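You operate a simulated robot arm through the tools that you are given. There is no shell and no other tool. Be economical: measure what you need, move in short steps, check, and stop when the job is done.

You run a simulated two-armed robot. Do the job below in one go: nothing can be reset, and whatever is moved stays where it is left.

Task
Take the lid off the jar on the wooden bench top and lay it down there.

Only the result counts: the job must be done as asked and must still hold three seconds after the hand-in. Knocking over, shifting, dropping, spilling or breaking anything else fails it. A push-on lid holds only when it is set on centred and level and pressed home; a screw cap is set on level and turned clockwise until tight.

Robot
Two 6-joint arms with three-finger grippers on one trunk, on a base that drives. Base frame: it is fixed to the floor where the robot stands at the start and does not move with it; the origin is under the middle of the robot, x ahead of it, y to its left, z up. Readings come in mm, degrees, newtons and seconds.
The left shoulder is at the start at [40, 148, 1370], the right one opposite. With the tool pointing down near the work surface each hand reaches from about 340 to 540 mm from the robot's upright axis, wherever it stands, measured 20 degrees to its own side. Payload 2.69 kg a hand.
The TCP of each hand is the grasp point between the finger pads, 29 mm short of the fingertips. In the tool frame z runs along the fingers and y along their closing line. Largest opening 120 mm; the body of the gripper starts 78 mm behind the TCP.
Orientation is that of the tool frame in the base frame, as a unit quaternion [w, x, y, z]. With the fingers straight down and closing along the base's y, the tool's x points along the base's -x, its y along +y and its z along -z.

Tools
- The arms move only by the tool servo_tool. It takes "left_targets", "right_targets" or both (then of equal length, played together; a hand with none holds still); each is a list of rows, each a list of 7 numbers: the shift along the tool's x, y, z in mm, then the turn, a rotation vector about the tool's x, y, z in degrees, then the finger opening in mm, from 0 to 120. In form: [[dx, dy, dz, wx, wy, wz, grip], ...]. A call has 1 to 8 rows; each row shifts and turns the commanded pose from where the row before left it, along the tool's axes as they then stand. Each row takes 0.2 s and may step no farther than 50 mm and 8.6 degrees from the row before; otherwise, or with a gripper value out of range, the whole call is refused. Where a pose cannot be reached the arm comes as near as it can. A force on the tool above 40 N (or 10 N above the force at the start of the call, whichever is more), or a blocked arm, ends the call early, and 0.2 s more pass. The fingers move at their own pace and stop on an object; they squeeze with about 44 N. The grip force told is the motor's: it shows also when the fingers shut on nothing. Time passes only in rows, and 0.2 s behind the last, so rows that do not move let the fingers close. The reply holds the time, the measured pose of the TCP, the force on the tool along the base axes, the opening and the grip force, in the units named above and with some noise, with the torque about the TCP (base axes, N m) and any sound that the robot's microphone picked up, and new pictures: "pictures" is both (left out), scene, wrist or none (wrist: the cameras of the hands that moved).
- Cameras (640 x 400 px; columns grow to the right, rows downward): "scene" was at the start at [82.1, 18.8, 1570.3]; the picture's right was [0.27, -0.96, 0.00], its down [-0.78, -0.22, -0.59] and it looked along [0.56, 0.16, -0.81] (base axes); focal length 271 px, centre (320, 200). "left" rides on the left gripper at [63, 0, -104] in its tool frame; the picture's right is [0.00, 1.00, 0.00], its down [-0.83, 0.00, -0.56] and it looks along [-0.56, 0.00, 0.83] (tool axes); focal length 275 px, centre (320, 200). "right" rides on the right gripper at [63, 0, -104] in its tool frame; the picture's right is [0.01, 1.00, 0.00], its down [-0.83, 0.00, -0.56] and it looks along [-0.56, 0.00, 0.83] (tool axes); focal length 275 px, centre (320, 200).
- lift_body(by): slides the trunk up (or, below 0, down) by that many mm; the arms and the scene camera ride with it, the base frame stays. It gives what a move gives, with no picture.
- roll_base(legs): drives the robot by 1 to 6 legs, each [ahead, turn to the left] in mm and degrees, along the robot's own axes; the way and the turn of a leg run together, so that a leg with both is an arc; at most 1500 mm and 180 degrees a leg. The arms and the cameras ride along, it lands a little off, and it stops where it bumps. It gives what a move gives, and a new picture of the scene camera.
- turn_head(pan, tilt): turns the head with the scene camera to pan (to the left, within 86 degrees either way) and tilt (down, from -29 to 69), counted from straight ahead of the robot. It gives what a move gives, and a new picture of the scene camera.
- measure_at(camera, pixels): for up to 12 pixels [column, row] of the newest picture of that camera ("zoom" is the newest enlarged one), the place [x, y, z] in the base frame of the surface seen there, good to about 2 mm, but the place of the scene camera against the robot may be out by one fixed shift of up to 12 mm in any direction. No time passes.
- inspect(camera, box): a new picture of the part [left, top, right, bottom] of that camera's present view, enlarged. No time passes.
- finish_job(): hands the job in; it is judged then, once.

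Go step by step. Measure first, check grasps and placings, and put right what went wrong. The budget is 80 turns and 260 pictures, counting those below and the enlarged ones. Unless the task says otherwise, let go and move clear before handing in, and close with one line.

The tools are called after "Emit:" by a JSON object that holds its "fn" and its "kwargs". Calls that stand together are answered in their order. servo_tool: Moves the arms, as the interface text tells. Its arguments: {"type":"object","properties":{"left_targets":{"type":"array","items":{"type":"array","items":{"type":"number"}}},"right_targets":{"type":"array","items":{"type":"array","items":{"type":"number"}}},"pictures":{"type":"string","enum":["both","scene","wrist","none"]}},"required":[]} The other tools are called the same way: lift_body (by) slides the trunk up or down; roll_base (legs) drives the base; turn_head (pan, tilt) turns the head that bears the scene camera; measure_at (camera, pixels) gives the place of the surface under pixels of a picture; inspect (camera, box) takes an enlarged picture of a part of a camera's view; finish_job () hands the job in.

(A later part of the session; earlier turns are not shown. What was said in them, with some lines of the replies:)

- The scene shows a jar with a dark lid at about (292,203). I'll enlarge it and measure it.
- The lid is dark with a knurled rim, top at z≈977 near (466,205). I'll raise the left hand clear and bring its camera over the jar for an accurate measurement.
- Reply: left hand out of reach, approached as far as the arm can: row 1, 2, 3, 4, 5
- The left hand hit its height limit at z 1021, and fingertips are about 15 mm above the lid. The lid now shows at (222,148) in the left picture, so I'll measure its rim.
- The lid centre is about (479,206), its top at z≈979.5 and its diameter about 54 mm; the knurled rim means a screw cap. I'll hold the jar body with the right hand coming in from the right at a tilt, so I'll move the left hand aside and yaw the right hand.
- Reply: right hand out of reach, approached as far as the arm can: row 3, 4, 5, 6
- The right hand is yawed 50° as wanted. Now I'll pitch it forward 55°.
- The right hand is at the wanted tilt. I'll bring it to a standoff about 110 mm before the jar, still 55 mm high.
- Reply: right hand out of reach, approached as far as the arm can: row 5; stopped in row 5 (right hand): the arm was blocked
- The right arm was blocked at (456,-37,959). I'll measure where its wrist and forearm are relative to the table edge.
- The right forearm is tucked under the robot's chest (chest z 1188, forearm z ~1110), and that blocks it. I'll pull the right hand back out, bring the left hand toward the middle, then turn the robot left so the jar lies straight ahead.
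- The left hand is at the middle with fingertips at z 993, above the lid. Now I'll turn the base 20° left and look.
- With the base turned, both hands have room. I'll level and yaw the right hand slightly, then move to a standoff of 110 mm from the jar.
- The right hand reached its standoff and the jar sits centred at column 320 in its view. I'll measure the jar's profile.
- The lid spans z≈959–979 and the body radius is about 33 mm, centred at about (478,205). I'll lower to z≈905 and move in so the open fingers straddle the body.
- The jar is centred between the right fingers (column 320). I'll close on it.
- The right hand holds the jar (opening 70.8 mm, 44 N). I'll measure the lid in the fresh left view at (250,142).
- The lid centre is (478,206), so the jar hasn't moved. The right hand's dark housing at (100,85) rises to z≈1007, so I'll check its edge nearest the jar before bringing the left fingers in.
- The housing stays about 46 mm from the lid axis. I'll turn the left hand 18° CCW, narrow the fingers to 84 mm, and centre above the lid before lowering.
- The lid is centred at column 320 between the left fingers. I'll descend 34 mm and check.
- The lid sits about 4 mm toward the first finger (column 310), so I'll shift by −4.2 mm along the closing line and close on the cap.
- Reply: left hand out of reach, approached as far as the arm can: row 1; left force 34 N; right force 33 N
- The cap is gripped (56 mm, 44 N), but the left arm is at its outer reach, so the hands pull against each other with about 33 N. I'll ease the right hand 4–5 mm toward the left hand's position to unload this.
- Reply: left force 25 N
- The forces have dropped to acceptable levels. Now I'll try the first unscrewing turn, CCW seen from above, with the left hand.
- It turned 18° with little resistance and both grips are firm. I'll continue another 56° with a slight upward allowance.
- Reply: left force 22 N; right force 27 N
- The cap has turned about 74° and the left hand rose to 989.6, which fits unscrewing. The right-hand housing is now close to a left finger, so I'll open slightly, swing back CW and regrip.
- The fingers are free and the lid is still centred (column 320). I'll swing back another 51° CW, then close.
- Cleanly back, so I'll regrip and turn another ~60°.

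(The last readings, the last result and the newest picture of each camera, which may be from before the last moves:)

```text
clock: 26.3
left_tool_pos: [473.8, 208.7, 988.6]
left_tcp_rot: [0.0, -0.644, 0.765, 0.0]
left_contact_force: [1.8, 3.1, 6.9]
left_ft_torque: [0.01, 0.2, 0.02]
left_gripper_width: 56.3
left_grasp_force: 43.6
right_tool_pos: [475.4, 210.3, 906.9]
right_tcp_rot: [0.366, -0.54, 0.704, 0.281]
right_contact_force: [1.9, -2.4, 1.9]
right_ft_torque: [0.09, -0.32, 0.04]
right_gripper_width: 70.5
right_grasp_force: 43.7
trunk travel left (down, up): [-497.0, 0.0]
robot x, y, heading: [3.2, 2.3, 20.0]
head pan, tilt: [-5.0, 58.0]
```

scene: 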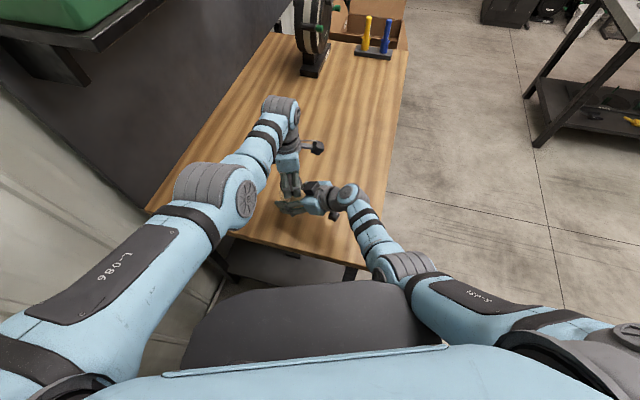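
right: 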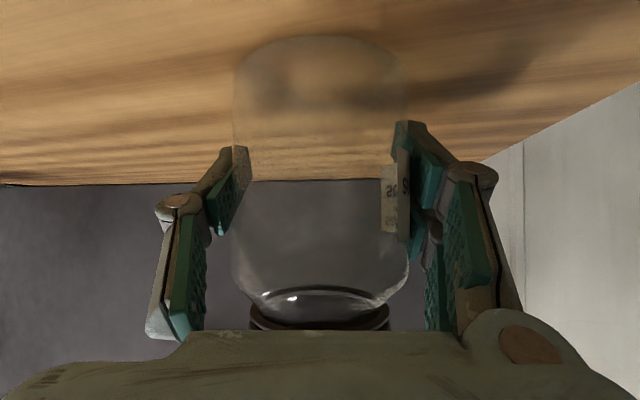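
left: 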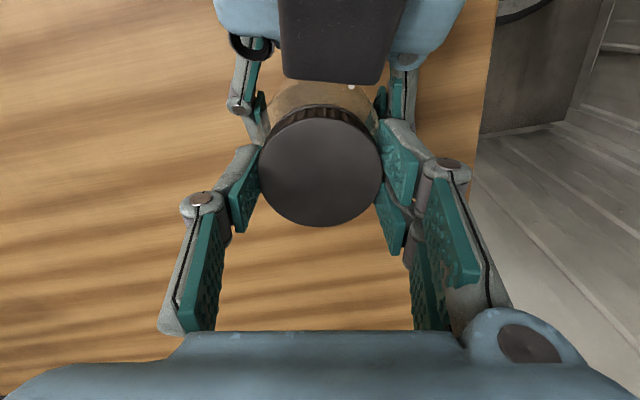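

Still going smoothly, so I'll turn 26° more and check the cap from the scene camera.

Emit:
{"fn": "servo_tool", "kwargs": {"left_targets": [[0, 0, -0.08, 0, 0, -8.5, 40], [0, 0, -0.08, 0, 0, -8.5, 40], [0, 0, -0.08, 0, 0, -8.5, 40], [0, 0, 0, 0, 0, 0, 40]], "pictures": "none"}}

Emit:
{"fn": "inspect", "kwargs": {"camera": "scene", "box": [260, 150, 340, 220]}}

Emit:
{"fn": "inspect", "kwargs": {"camera": "right", "box": [220, 200, 420, 360]}}

```text
clock: 27.3
left_tool_pos: [474.6, 207.9, 989.2]
left_tcp_rot: [-0.001, 0.797, -0.604, 0.0]
left_contact_force: [11.3, 0.9, -1.0]
left_ft_torque: [-0.05, -0.23, 0.0]
left_gripper_width: 56.3
left_grasp_force: 44.0
right_tool_pos: [474.7, 210.4, 907.8]
right_tcp_rot: [0.366, -0.54, 0.703, 0.283]
right_contact_force: [-10.0, -2.0, 6.2]
right_ft_torque: [0.01, -0.53, -0.03]
right_gripper_width: 70.8
right_grasp_force: 43.9
trunk travel left (down, up): [-497.0, 0.0]
robot x, y, heading: [2.3, -2.8, 20.2]
head pan, tilt: [-5.0, 58.0]
```

```text
5.71 times, centred on (300, 185) of scene
```

zoom: 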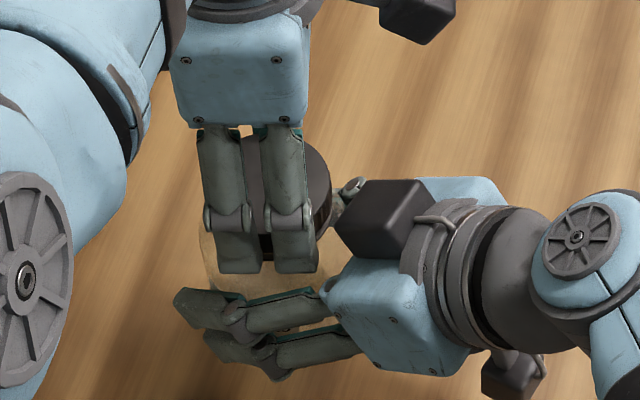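

```text
2.50 times, centred on (320, 280) of right
```

zoom: 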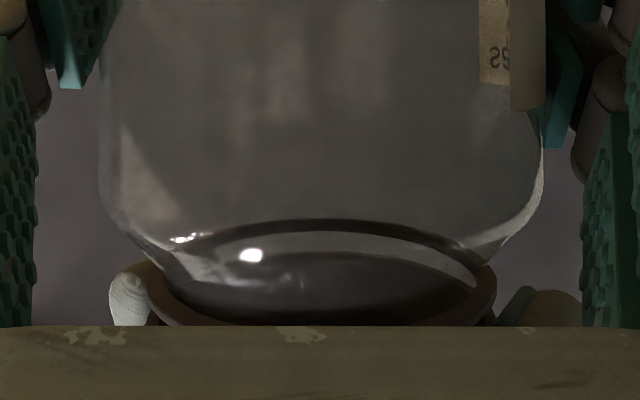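

About 150° turned so far. I'll test with a gentle 2 mm lift to see if the cap is free.

Emit:
{"fn": "servo_tool", "kwargs": {"left_targets": [[0, 0, -1, 0, 0, 0, 40], [0, 0, -1, 0, 0, 0, 40], [0, 0, 0, 0, 0, 0, 40]], "pictures": "none"}}

```text
clock: 28.1
left_tool_pos: [473.2, 210.1, 991.2]
left_tcp_rot: [-0.001, 0.797, -0.604, 0.0]
left_contact_force: [18.6, 3.4, -21.7]
left_ft_torque: [0.0, -1.05, -0.01]
left_gripper_width: 56.3
left_grasp_force: 43.9
right_tool_pos: [475.7, 212.1, 907.0]
right_tcp_rot: [0.366, -0.54, 0.703, 0.282]
right_contact_force: [-18.8, -3.8, 21.7]
right_ft_torque: [0.29, -0.55, 0.0]
right_gripper_width: 70.5
right_grasp_force: 43.4
trunk travel left (down, up): [-497.0, 0.0]
robot x, y, heading: [2.4, -3.7, 20.0]
head pan, tilt: [-5.0, 58.0]
```

The lift meets 22 N, so the cap is still engaged. I'll ease back down, open and swing back for another stroke.

Emit:
{"fn": "servo_tool", "kwargs": {"left_targets": [[0, 0, 1.6, 0, 0, 0, 40], [0, 0, 0, 0, 0, 0, 70], [0, 0, 0, 0, 0, 0, 70], [0, 0, 0, 0, 0, 8.5, 70], [0, 0, 0, 0, 0, 8.5, 70], [0, 0, 0, 0, 0, 8.5, 70], [0, 0, 0, 0, 0, 8.5, 70], [0, 0, 0, 0, 0, 8.5, 70]], "pictures": "none"}}

Emit:
{"fn": "servo_tool", "kwargs": {"left_targets": [[0, 0, 0, 0, 0, 8.5, 70], [0, 0, 0, 0, 0, 8.5, 70], [0, 0, 0, 0, 0, 8.5, 70], [0, 0, 0, 0, 0, 8.5, 70], [0, 0, 0, 0, 0, 0, 70]], "pictures": "wrist"}}

Emit:
{"fn": "measure_at", "kwargs": {"camera": "left", "pixels": [[320, 170], [300, 150], [345, 150], [300, 190], [345, 190], [320, 140], [320, 210], [280, 170], [365, 170], [310, 180], [330, 160], [335, 200]]}}

```text
clock: 29.9
left_tool_pos: [472.9, 208.8, 990.2]
left_tcp_rot: [0.001, -0.522, 0.853, 0.0]
left_contact_force: [0.4, -0.6, -0.5]
left_ft_torque: [-0.01, -0.02, 0.02]
left_gripper_width: 70.3
left_grasp_force: 0.1
right_tool_pos: [475.8, 211.3, 906.8]
right_tcp_rot: [0.366, -0.54, 0.703, 0.282]
right_contact_force: [1.3, -1.8, 4.4]
right_ft_torque: [-0.11, 0.06, 0.05]
right_gripper_width: 70.5
right_grasp_force: 44.3
trunk travel left (down, up): [-497.0, 0.0]
robot x, y, heading: [-0.8, 2.1, 20.1]
head pan, tilt: [-5.0, 58.0]
```

```text
clock: 31.1
left_tool_pos: [474.4, 208.3, 989.6]
left_tcp_rot: [-0.001, -0.25, 0.968, 0.002]
left_contact_force: [0.2, 0.0, -0.1]
left_ft_torque: [0.0, -0.01, 0.01]
left_gripper_width: 70.1
left_grasp_force: 0.1
right_tool_pos: [475.8, 211.2, 906.2]
right_tcp_rot: [0.365, -0.54, 0.704, 0.281]
right_contact_force: [-0.4, -0.9, 3.2]
right_ft_torque: [-0.08, 0.09, 0.02]
right_gripper_width: 70.5
right_grasp_force: 43.8
trunk travel left (down, up): [-497.0, 0.0]
robot x, y, heading: [0.4, -4.6, 20.2]
head pan, tilt: [-5.0, 58.0]
```

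left: 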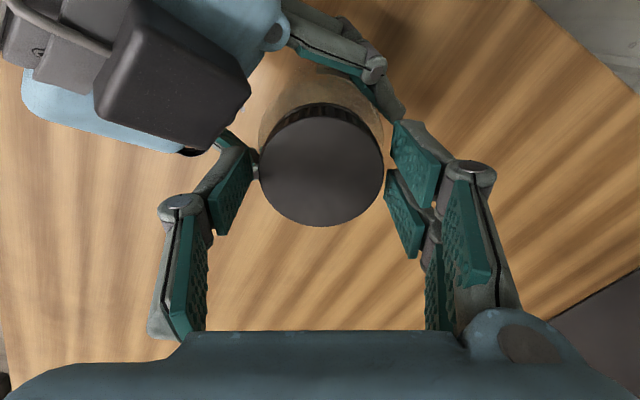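

```text
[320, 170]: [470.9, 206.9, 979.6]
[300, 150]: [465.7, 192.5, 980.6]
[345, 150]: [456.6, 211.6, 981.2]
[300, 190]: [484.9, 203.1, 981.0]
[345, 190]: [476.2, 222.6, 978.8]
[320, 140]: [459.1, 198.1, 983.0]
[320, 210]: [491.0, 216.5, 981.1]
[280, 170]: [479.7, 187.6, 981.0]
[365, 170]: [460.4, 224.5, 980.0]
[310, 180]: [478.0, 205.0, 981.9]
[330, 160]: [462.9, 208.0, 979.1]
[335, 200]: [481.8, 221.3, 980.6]
```

The lid top now averages z≈980.7 versus 978.6 before, so the cap is rising as it unscrews. I'll do another stroke with a slight rise per step.

Emit:
{"fn": "servo_tool", "kwargs": {"left_targets": [[0, 0, 0, 0, 0, 0, 40], [0, 0, 0, 0, 0, 0, 40], [0, 0, -0.1, 0, 0, -8.5, 40], [0, 0, -0.1, 0, 0, -8.5, 40], [0, 0, -0.1, 0, 0, -8.5, 40], [0, 0, -0.1, 0, 0, -8.5, 40], [0, 0, -0.1, 0, 0, -8.5, 40], [0, 0, -0.1, 0, 0, -8.5, 40]], "pictures": "none"}}

Emit:
{"fn": "servo_tool", "kwargs": {"left_targets": [[0, 0, -0.1, 0, 0, -8.5, 40], [0, 0, -0.1, 0, 0, -8.5, 40], [0, 0, -0.1, 0, 0, -8.5, 40], [0, 0, -1, 0, 0, 0, 40], [0, 0, 0, 0, 0, 0, 40]], "pictures": "none"}}

```text
clock: 32.9
left_tool_pos: [474.1, 208.1, 989.8]
left_tcp_rot: [0.002, -0.644, 0.765, -0.001]
left_contact_force: [9.2, 1.9, -1.0]
left_ft_torque: [0.02, -0.23, 0.02]
left_gripper_width: 56.1
left_grasp_force: 43.7
right_tool_pos: [475.7, 211.8, 907.0]
right_tcp_rot: [0.365, -0.541, 0.703, 0.282]
right_contact_force: [-9.9, -2.4, 4.3]
right_ft_torque: [0.0, -0.52, 0.03]
right_gripper_width: 70.7
right_grasp_force: 44.0
trunk travel left (down, up): [-497.0, 0.0]
robot x, y, heading: [-1.5, 0.6, 20.0]
head pan, tilt: [-5.0, 58.0]
```

```text
clock: 34.1
left_tool_pos: [474.2, 209.5, 990.8]
left_tcp_rot: [-0.001, 0.797, -0.604, -0.001]
left_contact_force: [1.9, -1.0, -1.0]
left_ft_torque: [-0.04, -0.02, -0.03]
left_gripper_width: 56.1
left_grasp_force: 43.6
right_tool_pos: [475.1, 211.4, 906.8]
right_tcp_rot: [0.366, -0.541, 0.703, 0.282]
right_contact_force: [-1.2, 2.5, -1.0]
right_ft_torque: [-0.08, -0.14, 0.04]
right_gripper_width: 70.4
right_grasp_force: 44.3
trunk travel left (down, up): [-497.0, 0.0]
robot x, y, heading: [1.6, -3.8, 20.1]
head pan, tilt: [-5.0, 58.0]
```

After the extra lift the forces stay near zero, so the cap looks free. I'll lift 4 mm more and check.

Emit:
{"fn": "servo_tool", "kwargs": {"left_targets": [[0, 0, -1.3, 0, 0, 0, 40], [0, 0, -1.3, 0, 0, 0, 40], [0, 0, -1.4, 0, 0, 0, 40], [0, 0, 0, 0, 0, 0, 40]], "pictures": "none"}}

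Emit:
{"fn": "inspect", "kwargs": {"camera": "right", "box": [220, 200, 420, 360]}}

```text
clock: 35.1
left_tool_pos: [474.0, 207.8, 995.0]
left_tcp_rot: [0.0, 0.797, -0.604, 0.0]
left_contact_force: [1.4, 0.2, -1.2]
left_ft_torque: [0.04, 0.01, -0.02]
left_gripper_width: 56.2
left_grasp_force: 44.1
right_tool_pos: [475.9, 212.2, 907.0]
right_tcp_rot: [0.365, -0.541, 0.703, 0.281]
right_contact_force: [-1.1, 1.0, 1.2]
right_ft_torque: [-0.02, -0.07, -0.01]
right_gripper_width: 70.8
right_grasp_force: 44.0
trunk travel left (down, up): [-497.0, 0.0]
robot x, y, heading: [0.9, -3.8, 20.3]
head pan, tilt: [-5.0, 58.0]
```

```text
2.50 times, centred on (320, 280) of right
```

zoom: 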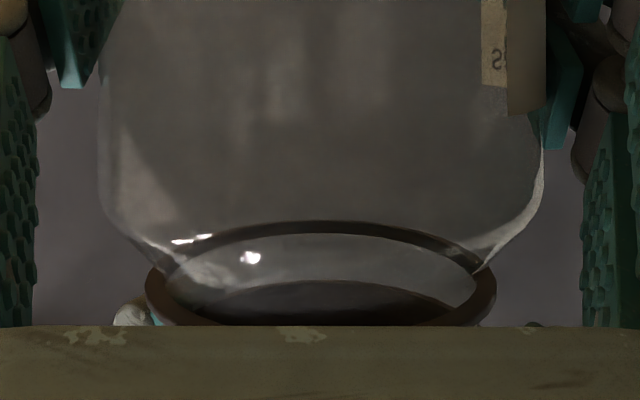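

The cap is off the threads. I'll lift it clear to z≈1017.

Emit:
{"fn": "servo_tool", "kwargs": {"left_targets": [[0, 0, -6, 0, 0, 0, 40], [0, 0, -8, 0, 0, 0, 40], [0, 0, -8, 0, 0, 0, 40], [0, 0, 0, 0, 0, 0, 40]]}}

Emit:
{"fn": "inspect", "kwargs": {"camera": "scene", "box": [250, 130, 350, 220]}}

```text
clock: 36.1
left_tool_pos: [473.6, 209.2, 1017.4]
left_tcp_rot: [0.0, 0.796, -0.605, -0.002]
left_contact_force: [-0.8, -0.8, 0.5]
left_ft_torque: [0.0, 0.03, 0.04]
left_gripper_width: 56.0
left_grasp_force: 44.4
right_tool_pos: [475.1, 211.8, 906.4]
right_tcp_rot: [0.365, -0.541, 0.704, 0.281]
right_contact_force: [-0.9, -0.5, 1.1]
right_ft_torque: [-0.05, 0.02, 0.02]
right_gripper_width: 70.4
right_grasp_force: 44.0
trunk travel left (down, up): [-497.0, 0.0]
robot x, y, heading: [-2.5, 2.7, 20.0]
head pan, tilt: [-5.0, 58.0]
```

scene: 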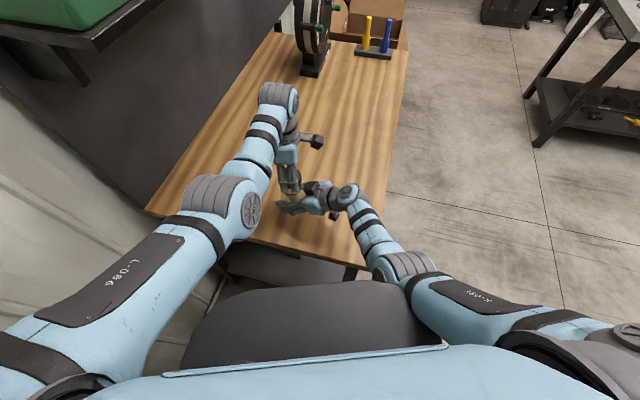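
left: 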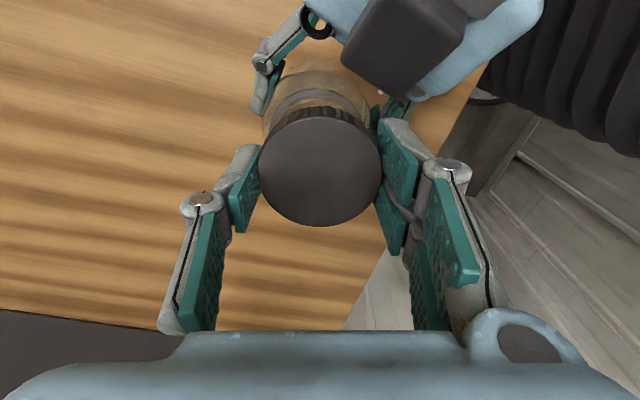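

```text
4.44 times, centred on (300, 175) of scene
```

zoom: 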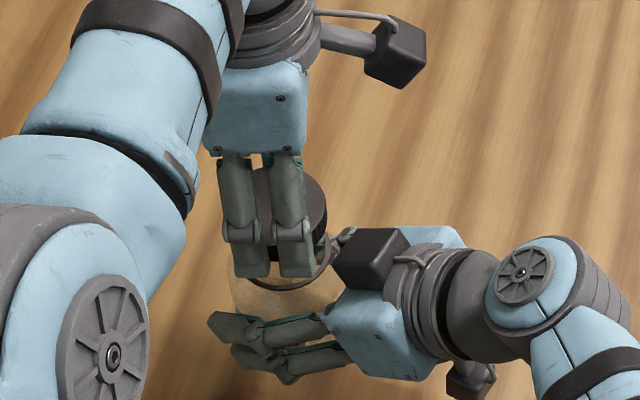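

The jar mouth is clear below the cap. I'll carry the cap to the left over open bench, near (410,320).

Emit:
{"fn": "servo_tool", "kwargs": {"left_targets": [[-21.6, -6.1, 0, 0, 0, 0, 40], [-21.6, -6.1, 0, 0, 0, 0, 40], [-43.3, -12.2, 0, 0, 0, 0, 40], [-19.2, 27.8, 20, 0, 0, 0, 40], [-19.2, 27.8, 20, 0, 0, 0, 40], [0, 0, 0, 0, 0, 0, 40]]}}

```text
clock: 37.5
left_tool_pos: [409.3, 320.8, 976.4]
left_tcp_rot: [-0.001, 0.796, -0.605, -0.001]
left_contact_force: [0.8, -0.3, -0.2]
left_ft_torque: [0.0, -0.02, -0.03]
left_gripper_width: 56.3
left_grasp_force: 44.0
right_tool_pos: [476.1, 211.9, 907.3]
right_tcp_rot: [0.366, -0.54, 0.703, 0.282]
right_contact_force: [-1.5, 0.5, 1.0]
right_ft_torque: [-0.05, 0.04, -0.04]
right_gripper_width: 70.5
right_grasp_force: 44.1
trunk travel left (down, up): [-497.0, 0.0]
robot x, y, heading: [-2.7, -0.1, 20.0]
head pan, tilt: [-5.0, 58.0]
```

scene: 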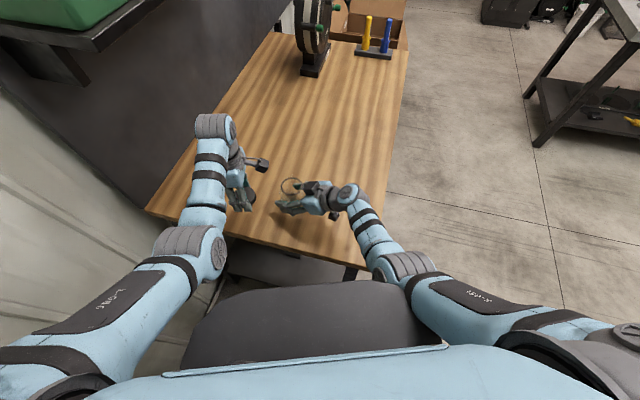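
left: 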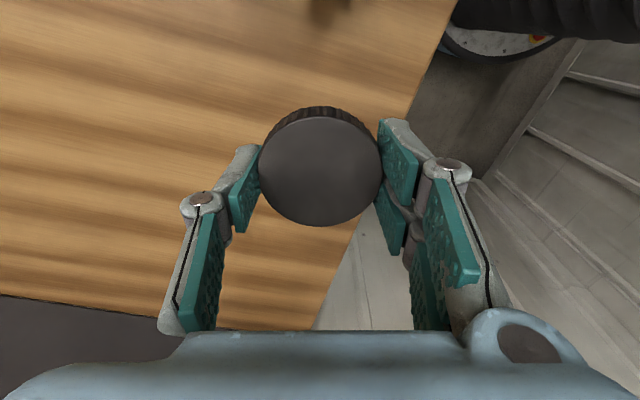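

The cap is over the bench, with the front edge visible at the right of the picture. I'll check how far the edge is.

Emit:
{"fn": "measure_at", "kwargs": {"camera": "left", "pixels": [[340, 250], [325, 290], [400, 100], [290, 260], [430, 50], [100, 290], [240, 315]]}}

```text
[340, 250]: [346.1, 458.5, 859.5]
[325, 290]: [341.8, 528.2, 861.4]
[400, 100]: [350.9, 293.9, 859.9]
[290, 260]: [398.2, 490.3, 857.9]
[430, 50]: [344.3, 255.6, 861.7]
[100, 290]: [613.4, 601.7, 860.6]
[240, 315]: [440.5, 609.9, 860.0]
```

The edge is 60 mm from the cap centre, so there is room. I'll lower the cap with a 15 mm shift inward.

Emit:
{"fn": "servo_tool", "kwargs": {"left_targets": [[2, -7.2, 25, 0, 0, 0, 40], [2, -7.2, 25, 0, 0, 0, 40], [0, 0, 20, 0, 0, 0, 40], [0, 0, 11, 0, 0, 0, 40], [0, 0, 0, 0, 0, 0, 40]], "pictures": "wrist"}}

Emit:
{"fn": "servo_tool", "kwargs": {"left_targets": [[0, 0, 1.5, 0, 0, 0, 40], [0, 0, 1.5, 0, 0, 0, 40], [0, 0, 0, 0, 0, 0, 40]], "pictures": "wrist"}}

```text
clock: 38.7
left_tool_pos: [424.5, 320.7, 896.7]
left_tcp_rot: [0.0, 0.796, -0.605, 0.0]
left_contact_force: [-0.3, 0.7, -0.9]
left_ft_torque: [0.01, -0.03, 0.0]
left_gripper_width: 55.8
left_grasp_force: 44.0
right_tool_pos: [475.5, 210.0, 906.8]
right_tcp_rot: [0.366, -0.54, 0.704, 0.281]
right_contact_force: [-0.1, -0.1, -0.3]
right_ft_torque: [-0.02, 0.02, 0.01]
right_gripper_width: 70.1
right_grasp_force: 44.1
trunk travel left (down, up): [-497.0, 0.0]
robot x, y, heading: [2.2, 2.6, 20.1]
head pan, tilt: [-5.0, 58.0]
```

left: 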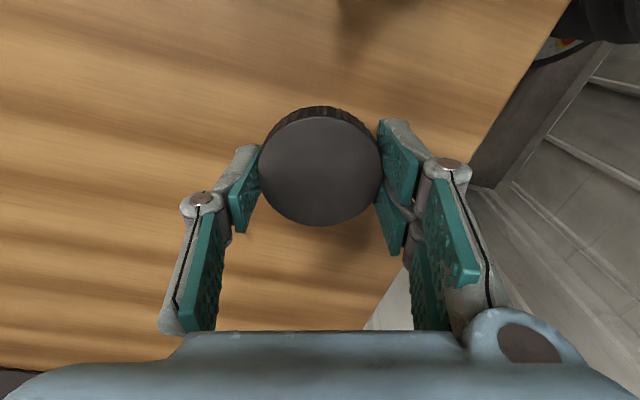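

```text
clock: 39.5
left_tool_pos: [422.3, 320.4, 894.1]
left_tcp_rot: [0.0, 0.797, -0.604, -0.001]
left_contact_force: [0.1, -0.2, -0.8]
left_ft_torque: [-0.01, 0.01, -0.01]
left_gripper_width: 56.2
left_grasp_force: 44.1
left hand out of reach, approached as far as the arm can: row 2
right_tool_pos: [475.9, 211.8, 906.4]
right_tcp_rot: [0.365, -0.541, 0.704, 0.281]
right_contact_force: [-0.4, -0.4, -0.3]
right_ft_torque: [-0.02, 0.04, 0.01]
right_gripper_width: 70.2
right_grasp_force: 43.8
trunk travel left (down, up): [-497.0, 0.0]
robot x, y, heading: [1.4, 2.3, 20.2]
head pan, tilt: [-5.0, 58.0]
```

left: 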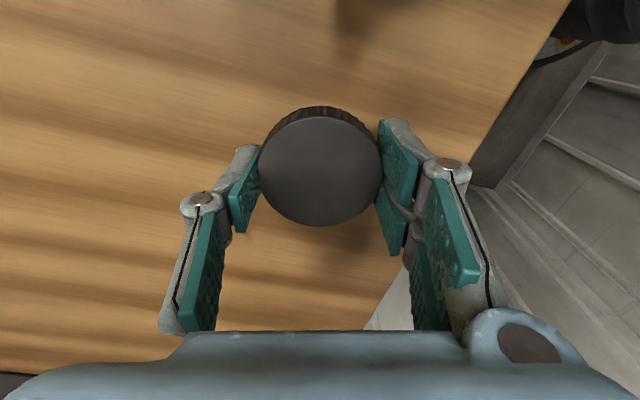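

The arm reached its outer limit here, so I'll go back 15 mm toward the robot and continue down in small steps.

Emit:
{"fn": "servo_tool", "kwargs": {"left_targets": [[-4, 14.4, 0, 0, 0, 0, 40], [0, 0, 1.5, 0, 0, 0, 40], [0, 0, 1.5, 0, 0, 0, 40], [0, 0, 0, 0, 0, 0, 40]], "pictures": "wrist"}}

```text
clock: 40.5
left_tool_pos: [418.2, 323.0, 887.5]
left_tcp_rot: [-0.001, 0.797, -0.605, -0.001]
left_contact_force: [0.7, 1.2, 1.4]
left_ft_torque: [-0.02, 0.02, -0.02]
left_gripper_width: 55.9
left_grasp_force: 44.1
left hand out of reach, approached as far as the arm can: row 1
right_tool_pos: [475.5, 212.1, 906.8]
right_tcp_rot: [0.365, -0.54, 0.704, 0.281]
right_contact_force: [0.6, 0.7, -0.2]
right_ft_torque: [0.01, -0.02, 0.01]
right_gripper_width: 70.4
right_grasp_force: 43.5
trunk travel left (down, up): [-497.0, 0.0]
robot x, y, heading: [0.6, -1.4, 20.0]
head pan, tilt: [-5.0, 58.0]
```

left: 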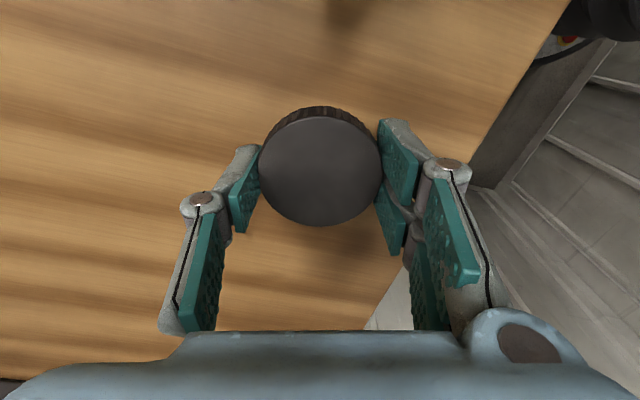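

At z 887.5 there is still no contact. I'll measure the cap top and the table to find the gap.

Emit:
{"fn": "measure_at", "kwargs": {"camera": "left", "pixels": [[320, 170], [300, 150], [345, 150], [300, 190], [345, 190], [320, 130], [320, 210], [335, 180], [250, 300], [300, 260], [150, 150], [330, 250]]}}

Emit:
{"fn": "inspect", "kwargs": {"camera": "right", "box": [400, 100, 640, 300]}}

```text
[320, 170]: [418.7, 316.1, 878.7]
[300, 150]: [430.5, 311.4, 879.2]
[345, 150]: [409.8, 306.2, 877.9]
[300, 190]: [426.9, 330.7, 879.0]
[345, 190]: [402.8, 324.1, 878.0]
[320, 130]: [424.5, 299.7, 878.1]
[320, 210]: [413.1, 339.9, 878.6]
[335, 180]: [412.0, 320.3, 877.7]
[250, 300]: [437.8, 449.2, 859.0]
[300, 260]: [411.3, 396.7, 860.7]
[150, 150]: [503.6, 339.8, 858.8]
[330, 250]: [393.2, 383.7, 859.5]
```

```text
2.00 times, centred on (520, 200) of right
```

zoom: 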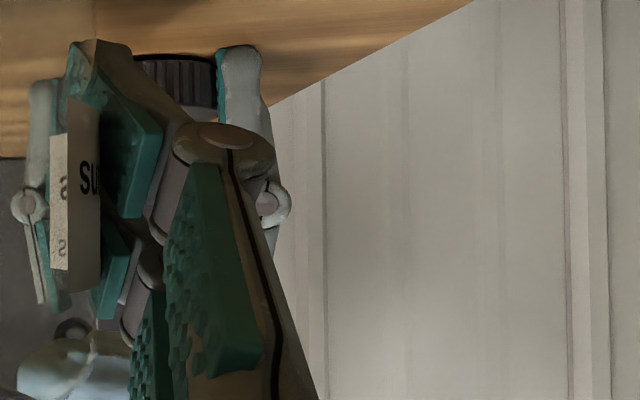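

The cap top is at z≈878.4 over a table at 859.5, so it's practically touching. I'll take one more tiny step down, then release.

Emit:
{"fn": "servo_tool", "kwargs": {"left_targets": [[0, 0, 0.7, 0, 0, 0, 40], [0, 0, 0, 0, 0, 0, 40]], "pictures": "none"}}

```text
clock: 41.1
left_tool_pos: [417.0, 322.3, 888.0]
left_tcp_rot: [-0.002, 0.796, -0.605, 0.001]
left_contact_force: [2.1, 3.1, 12.2]
left_ft_torque: [-0.05, 0.32, -0.11]
left_gripper_width: 55.8
left_grasp_force: 43.7
right_tool_pos: [475.1, 212.1, 907.2]
right_tcp_rot: [0.366, -0.541, 0.703, 0.281]
right_contact_force: [0.1, -0.6, 0.6]
right_ft_torque: [0.01, -0.01, 0.03]
right_gripper_width: 70.3
right_grasp_force: 44.1
trunk travel left (down, up): [-497.0, 0.0]
robot x, y, heading: [1.3, -1.0, 20.0]
head pan, tilt: [-5.0, 58.0]
```

A 12 N contact shows the cap is on the table. I'll open the left hand and lift away.

Emit:
{"fn": "servo_tool", "kwargs": {"left_targets": [[0, 0, 0, 0, 0, 0, 62], [0, 0, 0, 0, 0, 0, 80], [0, 0, 0, 0, 0, 0, 84], [0, 0, -20, 0, 0, 0, 84], [0, 0, -40, 0, 0, 0, 84], [0, 0, -20, 0, 0, 0, 84], [0, 0, 0, 0, 0, 0, 84]]}}

```text
clock: 42.7
left_tool_pos: [445.0, 329.3, 951.8]
left_tcp_rot: [-0.001, 0.797, -0.605, 0.0]
left_contact_force: [0.6, 0.1, -0.4]
left_ft_torque: [0.01, 0.01, 0.01]
left_gripper_width: 83.9
left_grasp_force: 0.0
left hand out of reach, approached as far as the arm can: row 4, 5, 6
right_tool_pos: [475.0, 210.7, 906.6]
right_tcp_rot: [0.365, -0.541, 0.704, 0.281]
right_contact_force: [0.2, -0.3, 0.5]
right_ft_torque: [-0.07, -0.01, 0.0]
right_gripper_width: 70.1
right_grasp_force: 44.3
trunk travel left (down, up): [-497.0, 0.0]
robot x, y, heading: [-2.6, -3.3, 20.0]
head pan, tilt: [-5.0, 58.0]
```

scene: 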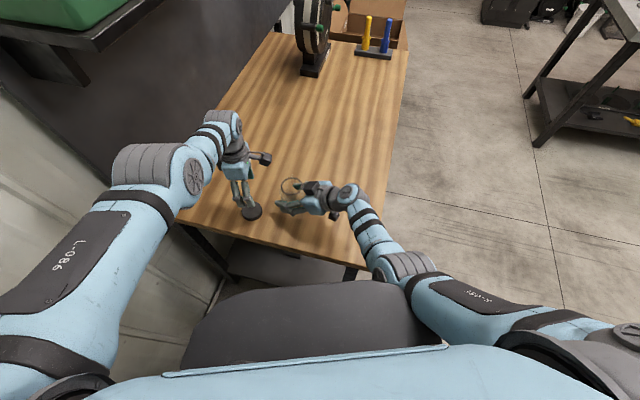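
left: 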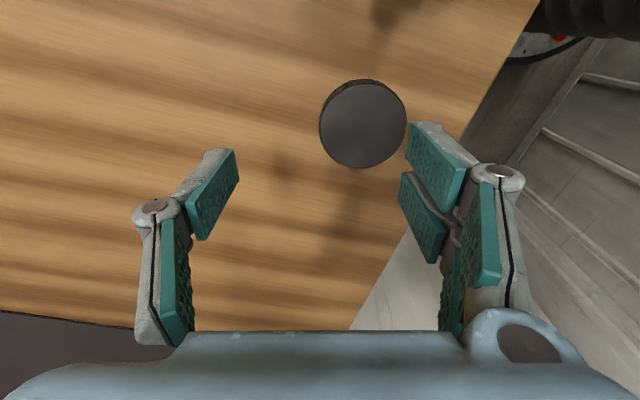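

The cap is released and lies flat. Before letting go of the jar, I'll check the cap's pose and whether the jar bottom is on the table.

Emit:
{"fn": "measure_at", "kwargs": {"camera": "left", "pixels": [[362, 125], [330, 125], [395, 125], [362, 95], [362, 160]]}}

Emit:
{"fn": "inspect", "kwargs": {"camera": "right", "box": [180, 0, 460, 180]}}

Emit:
{"fn": "inspect", "kwargs": {"camera": "scene", "box": [220, 150, 340, 230]}}

```text
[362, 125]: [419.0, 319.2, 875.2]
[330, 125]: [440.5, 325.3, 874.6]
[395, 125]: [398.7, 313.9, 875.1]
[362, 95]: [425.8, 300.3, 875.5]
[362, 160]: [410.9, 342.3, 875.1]
```

```text
2.22 times, centred on (320, 90) of right
```

zoom: 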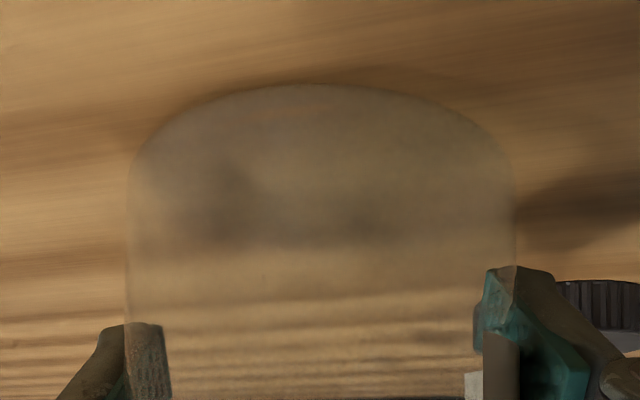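

```text
5.00 times, centred on (280, 190) of scene
```

zoom: 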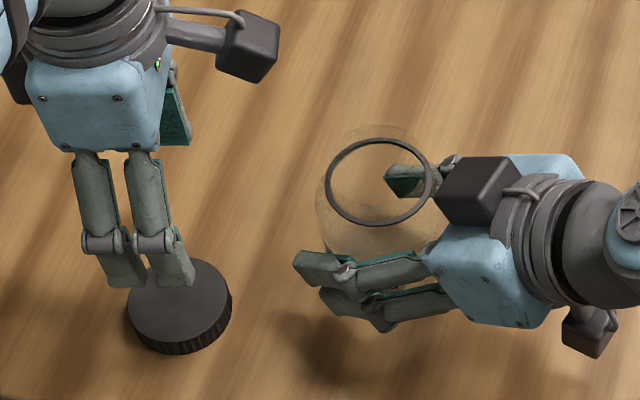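

The cap lies flat (top z≈875 at all points) and the jar stands open. I'll nudge the right hand 0.8 mm down to confirm the jar is on the table before releasing.

Emit:
{"fn": "servo_tool", "kwargs": {"right_targets": [[0.65, 0, 0.46, 0, 0, 0, 50], [0, 0, 0, 0, 0, 0, 50]], "pictures": "none"}}

```text
clock: 43.3
left_tool_pos: [445.3, 329.3, 952.9]
left_tcp_rot: [0.0, 0.796, -0.605, -0.001]
left_contact_force: [0.5, -0.4, -0.3]
left_ft_torque: [0.0, 0.02, 0.01]
left_gripper_width: 83.8
left_grasp_force: 0.1
right_tool_pos: [475.6, 210.8, 906.4]
right_tcp_rot: [0.367, -0.54, 0.704, 0.281]
right_contact_force: [1.4, -0.7, 7.2]
right_ft_torque: [-0.19, -0.05, 0.05]
right_gripper_width: 70.2
right_grasp_force: 44.1
trunk travel left (down, up): [-497.0, 0.0]
robot x, y, heading: [-0.4, 1.5, 20.2]
head pan, tilt: [-5.0, 58.0]
```

A 7 N reaction means the jar stands on the table. I'll open the right hand and back straight out.

Emit:
{"fn": "servo_tool", "kwargs": {"right_targets": [[0, 0, 0, 0, 0, 0, 90], [0, 0, 0, 0, 0, 0, 120], [0, 0, 0, 0, 0, 0, 120], [21.2, 0, -30.3, 0, 0, 0, 120], [21.2, 0, -30.3, 0, 0, 0, 120], [21.2, 0, -30.3, 0, 0, 0, 120], [21.2, 0, -30.3, 0, 0, 0, 120], [0, 0, 0, 0, 0, 0, 120]]}}

Emit:
{"fn": "inspect", "kwargs": {"camera": "scene", "box": [220, 150, 340, 230]}}

```text
clock: 45.1
left_tool_pos: [445.4, 330.1, 952.7]
left_tcp_rot: [0.0, 0.797, -0.604, 0.0]
left_contact_force: [0.0, 0.4, 0.1]
left_ft_torque: [0.0, 0.02, 0.0]
left_gripper_width: 83.9
left_grasp_force: 0.1
right_tool_pos: [437.8, 66.4, 905.3]
right_tcp_rot: [0.365, -0.541, 0.704, 0.281]
right_contact_force: [-1.1, -0.3, 0.0]
right_ft_torque: [-0.01, 0.0, 0.02]
right_gripper_width: 120.3
right_grasp_force: 0.0
trunk travel left (down, up): [-497.0, 0.0]
robot x, y, heading: [-0.9, 0.4, 20.2]
head pan, tilt: [-5.0, 58.0]
```

scene: 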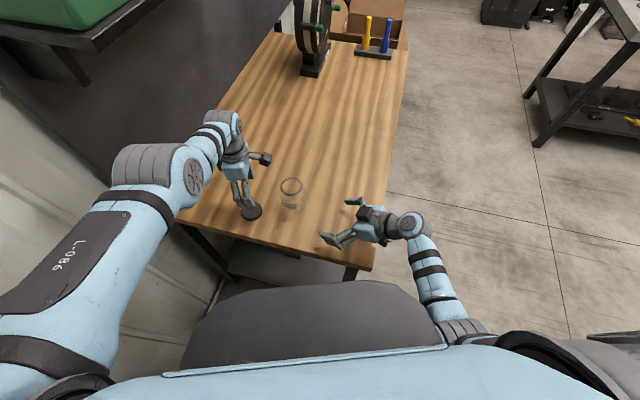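
right: 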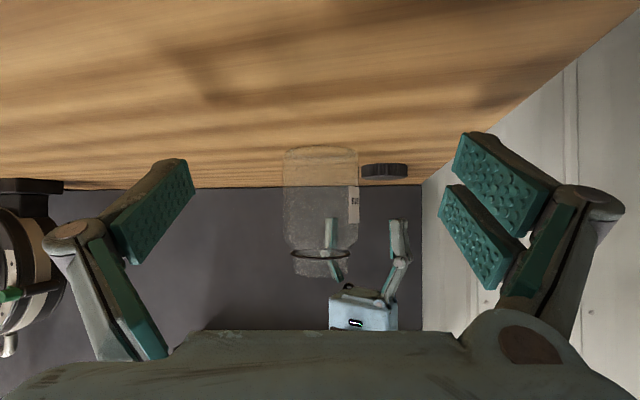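

```text
5.00 times, centred on (280, 190) of scene
```

zoom: 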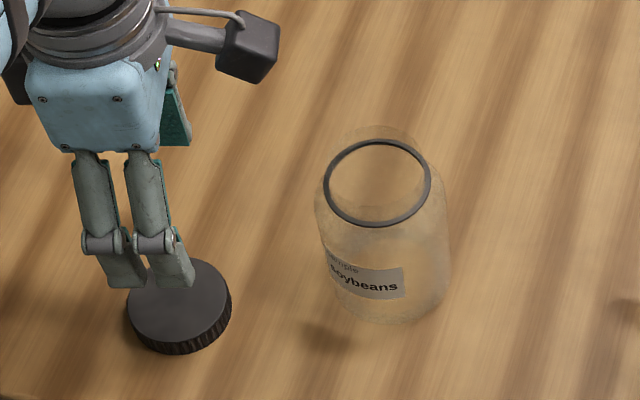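

The jar stands upright and open at (290,195), the cap lies flat on the bench at (250,212), and both hands are empty and clear. I'm handing in.

Emit:
{"fn": "finish_job", "kwargs": {}}

```text
The job is handed in.
```

The lid is unscrewed and lying flat on the bench top. The jar stands upright and open within a few millimetres of where it was, and I have handed the job in.
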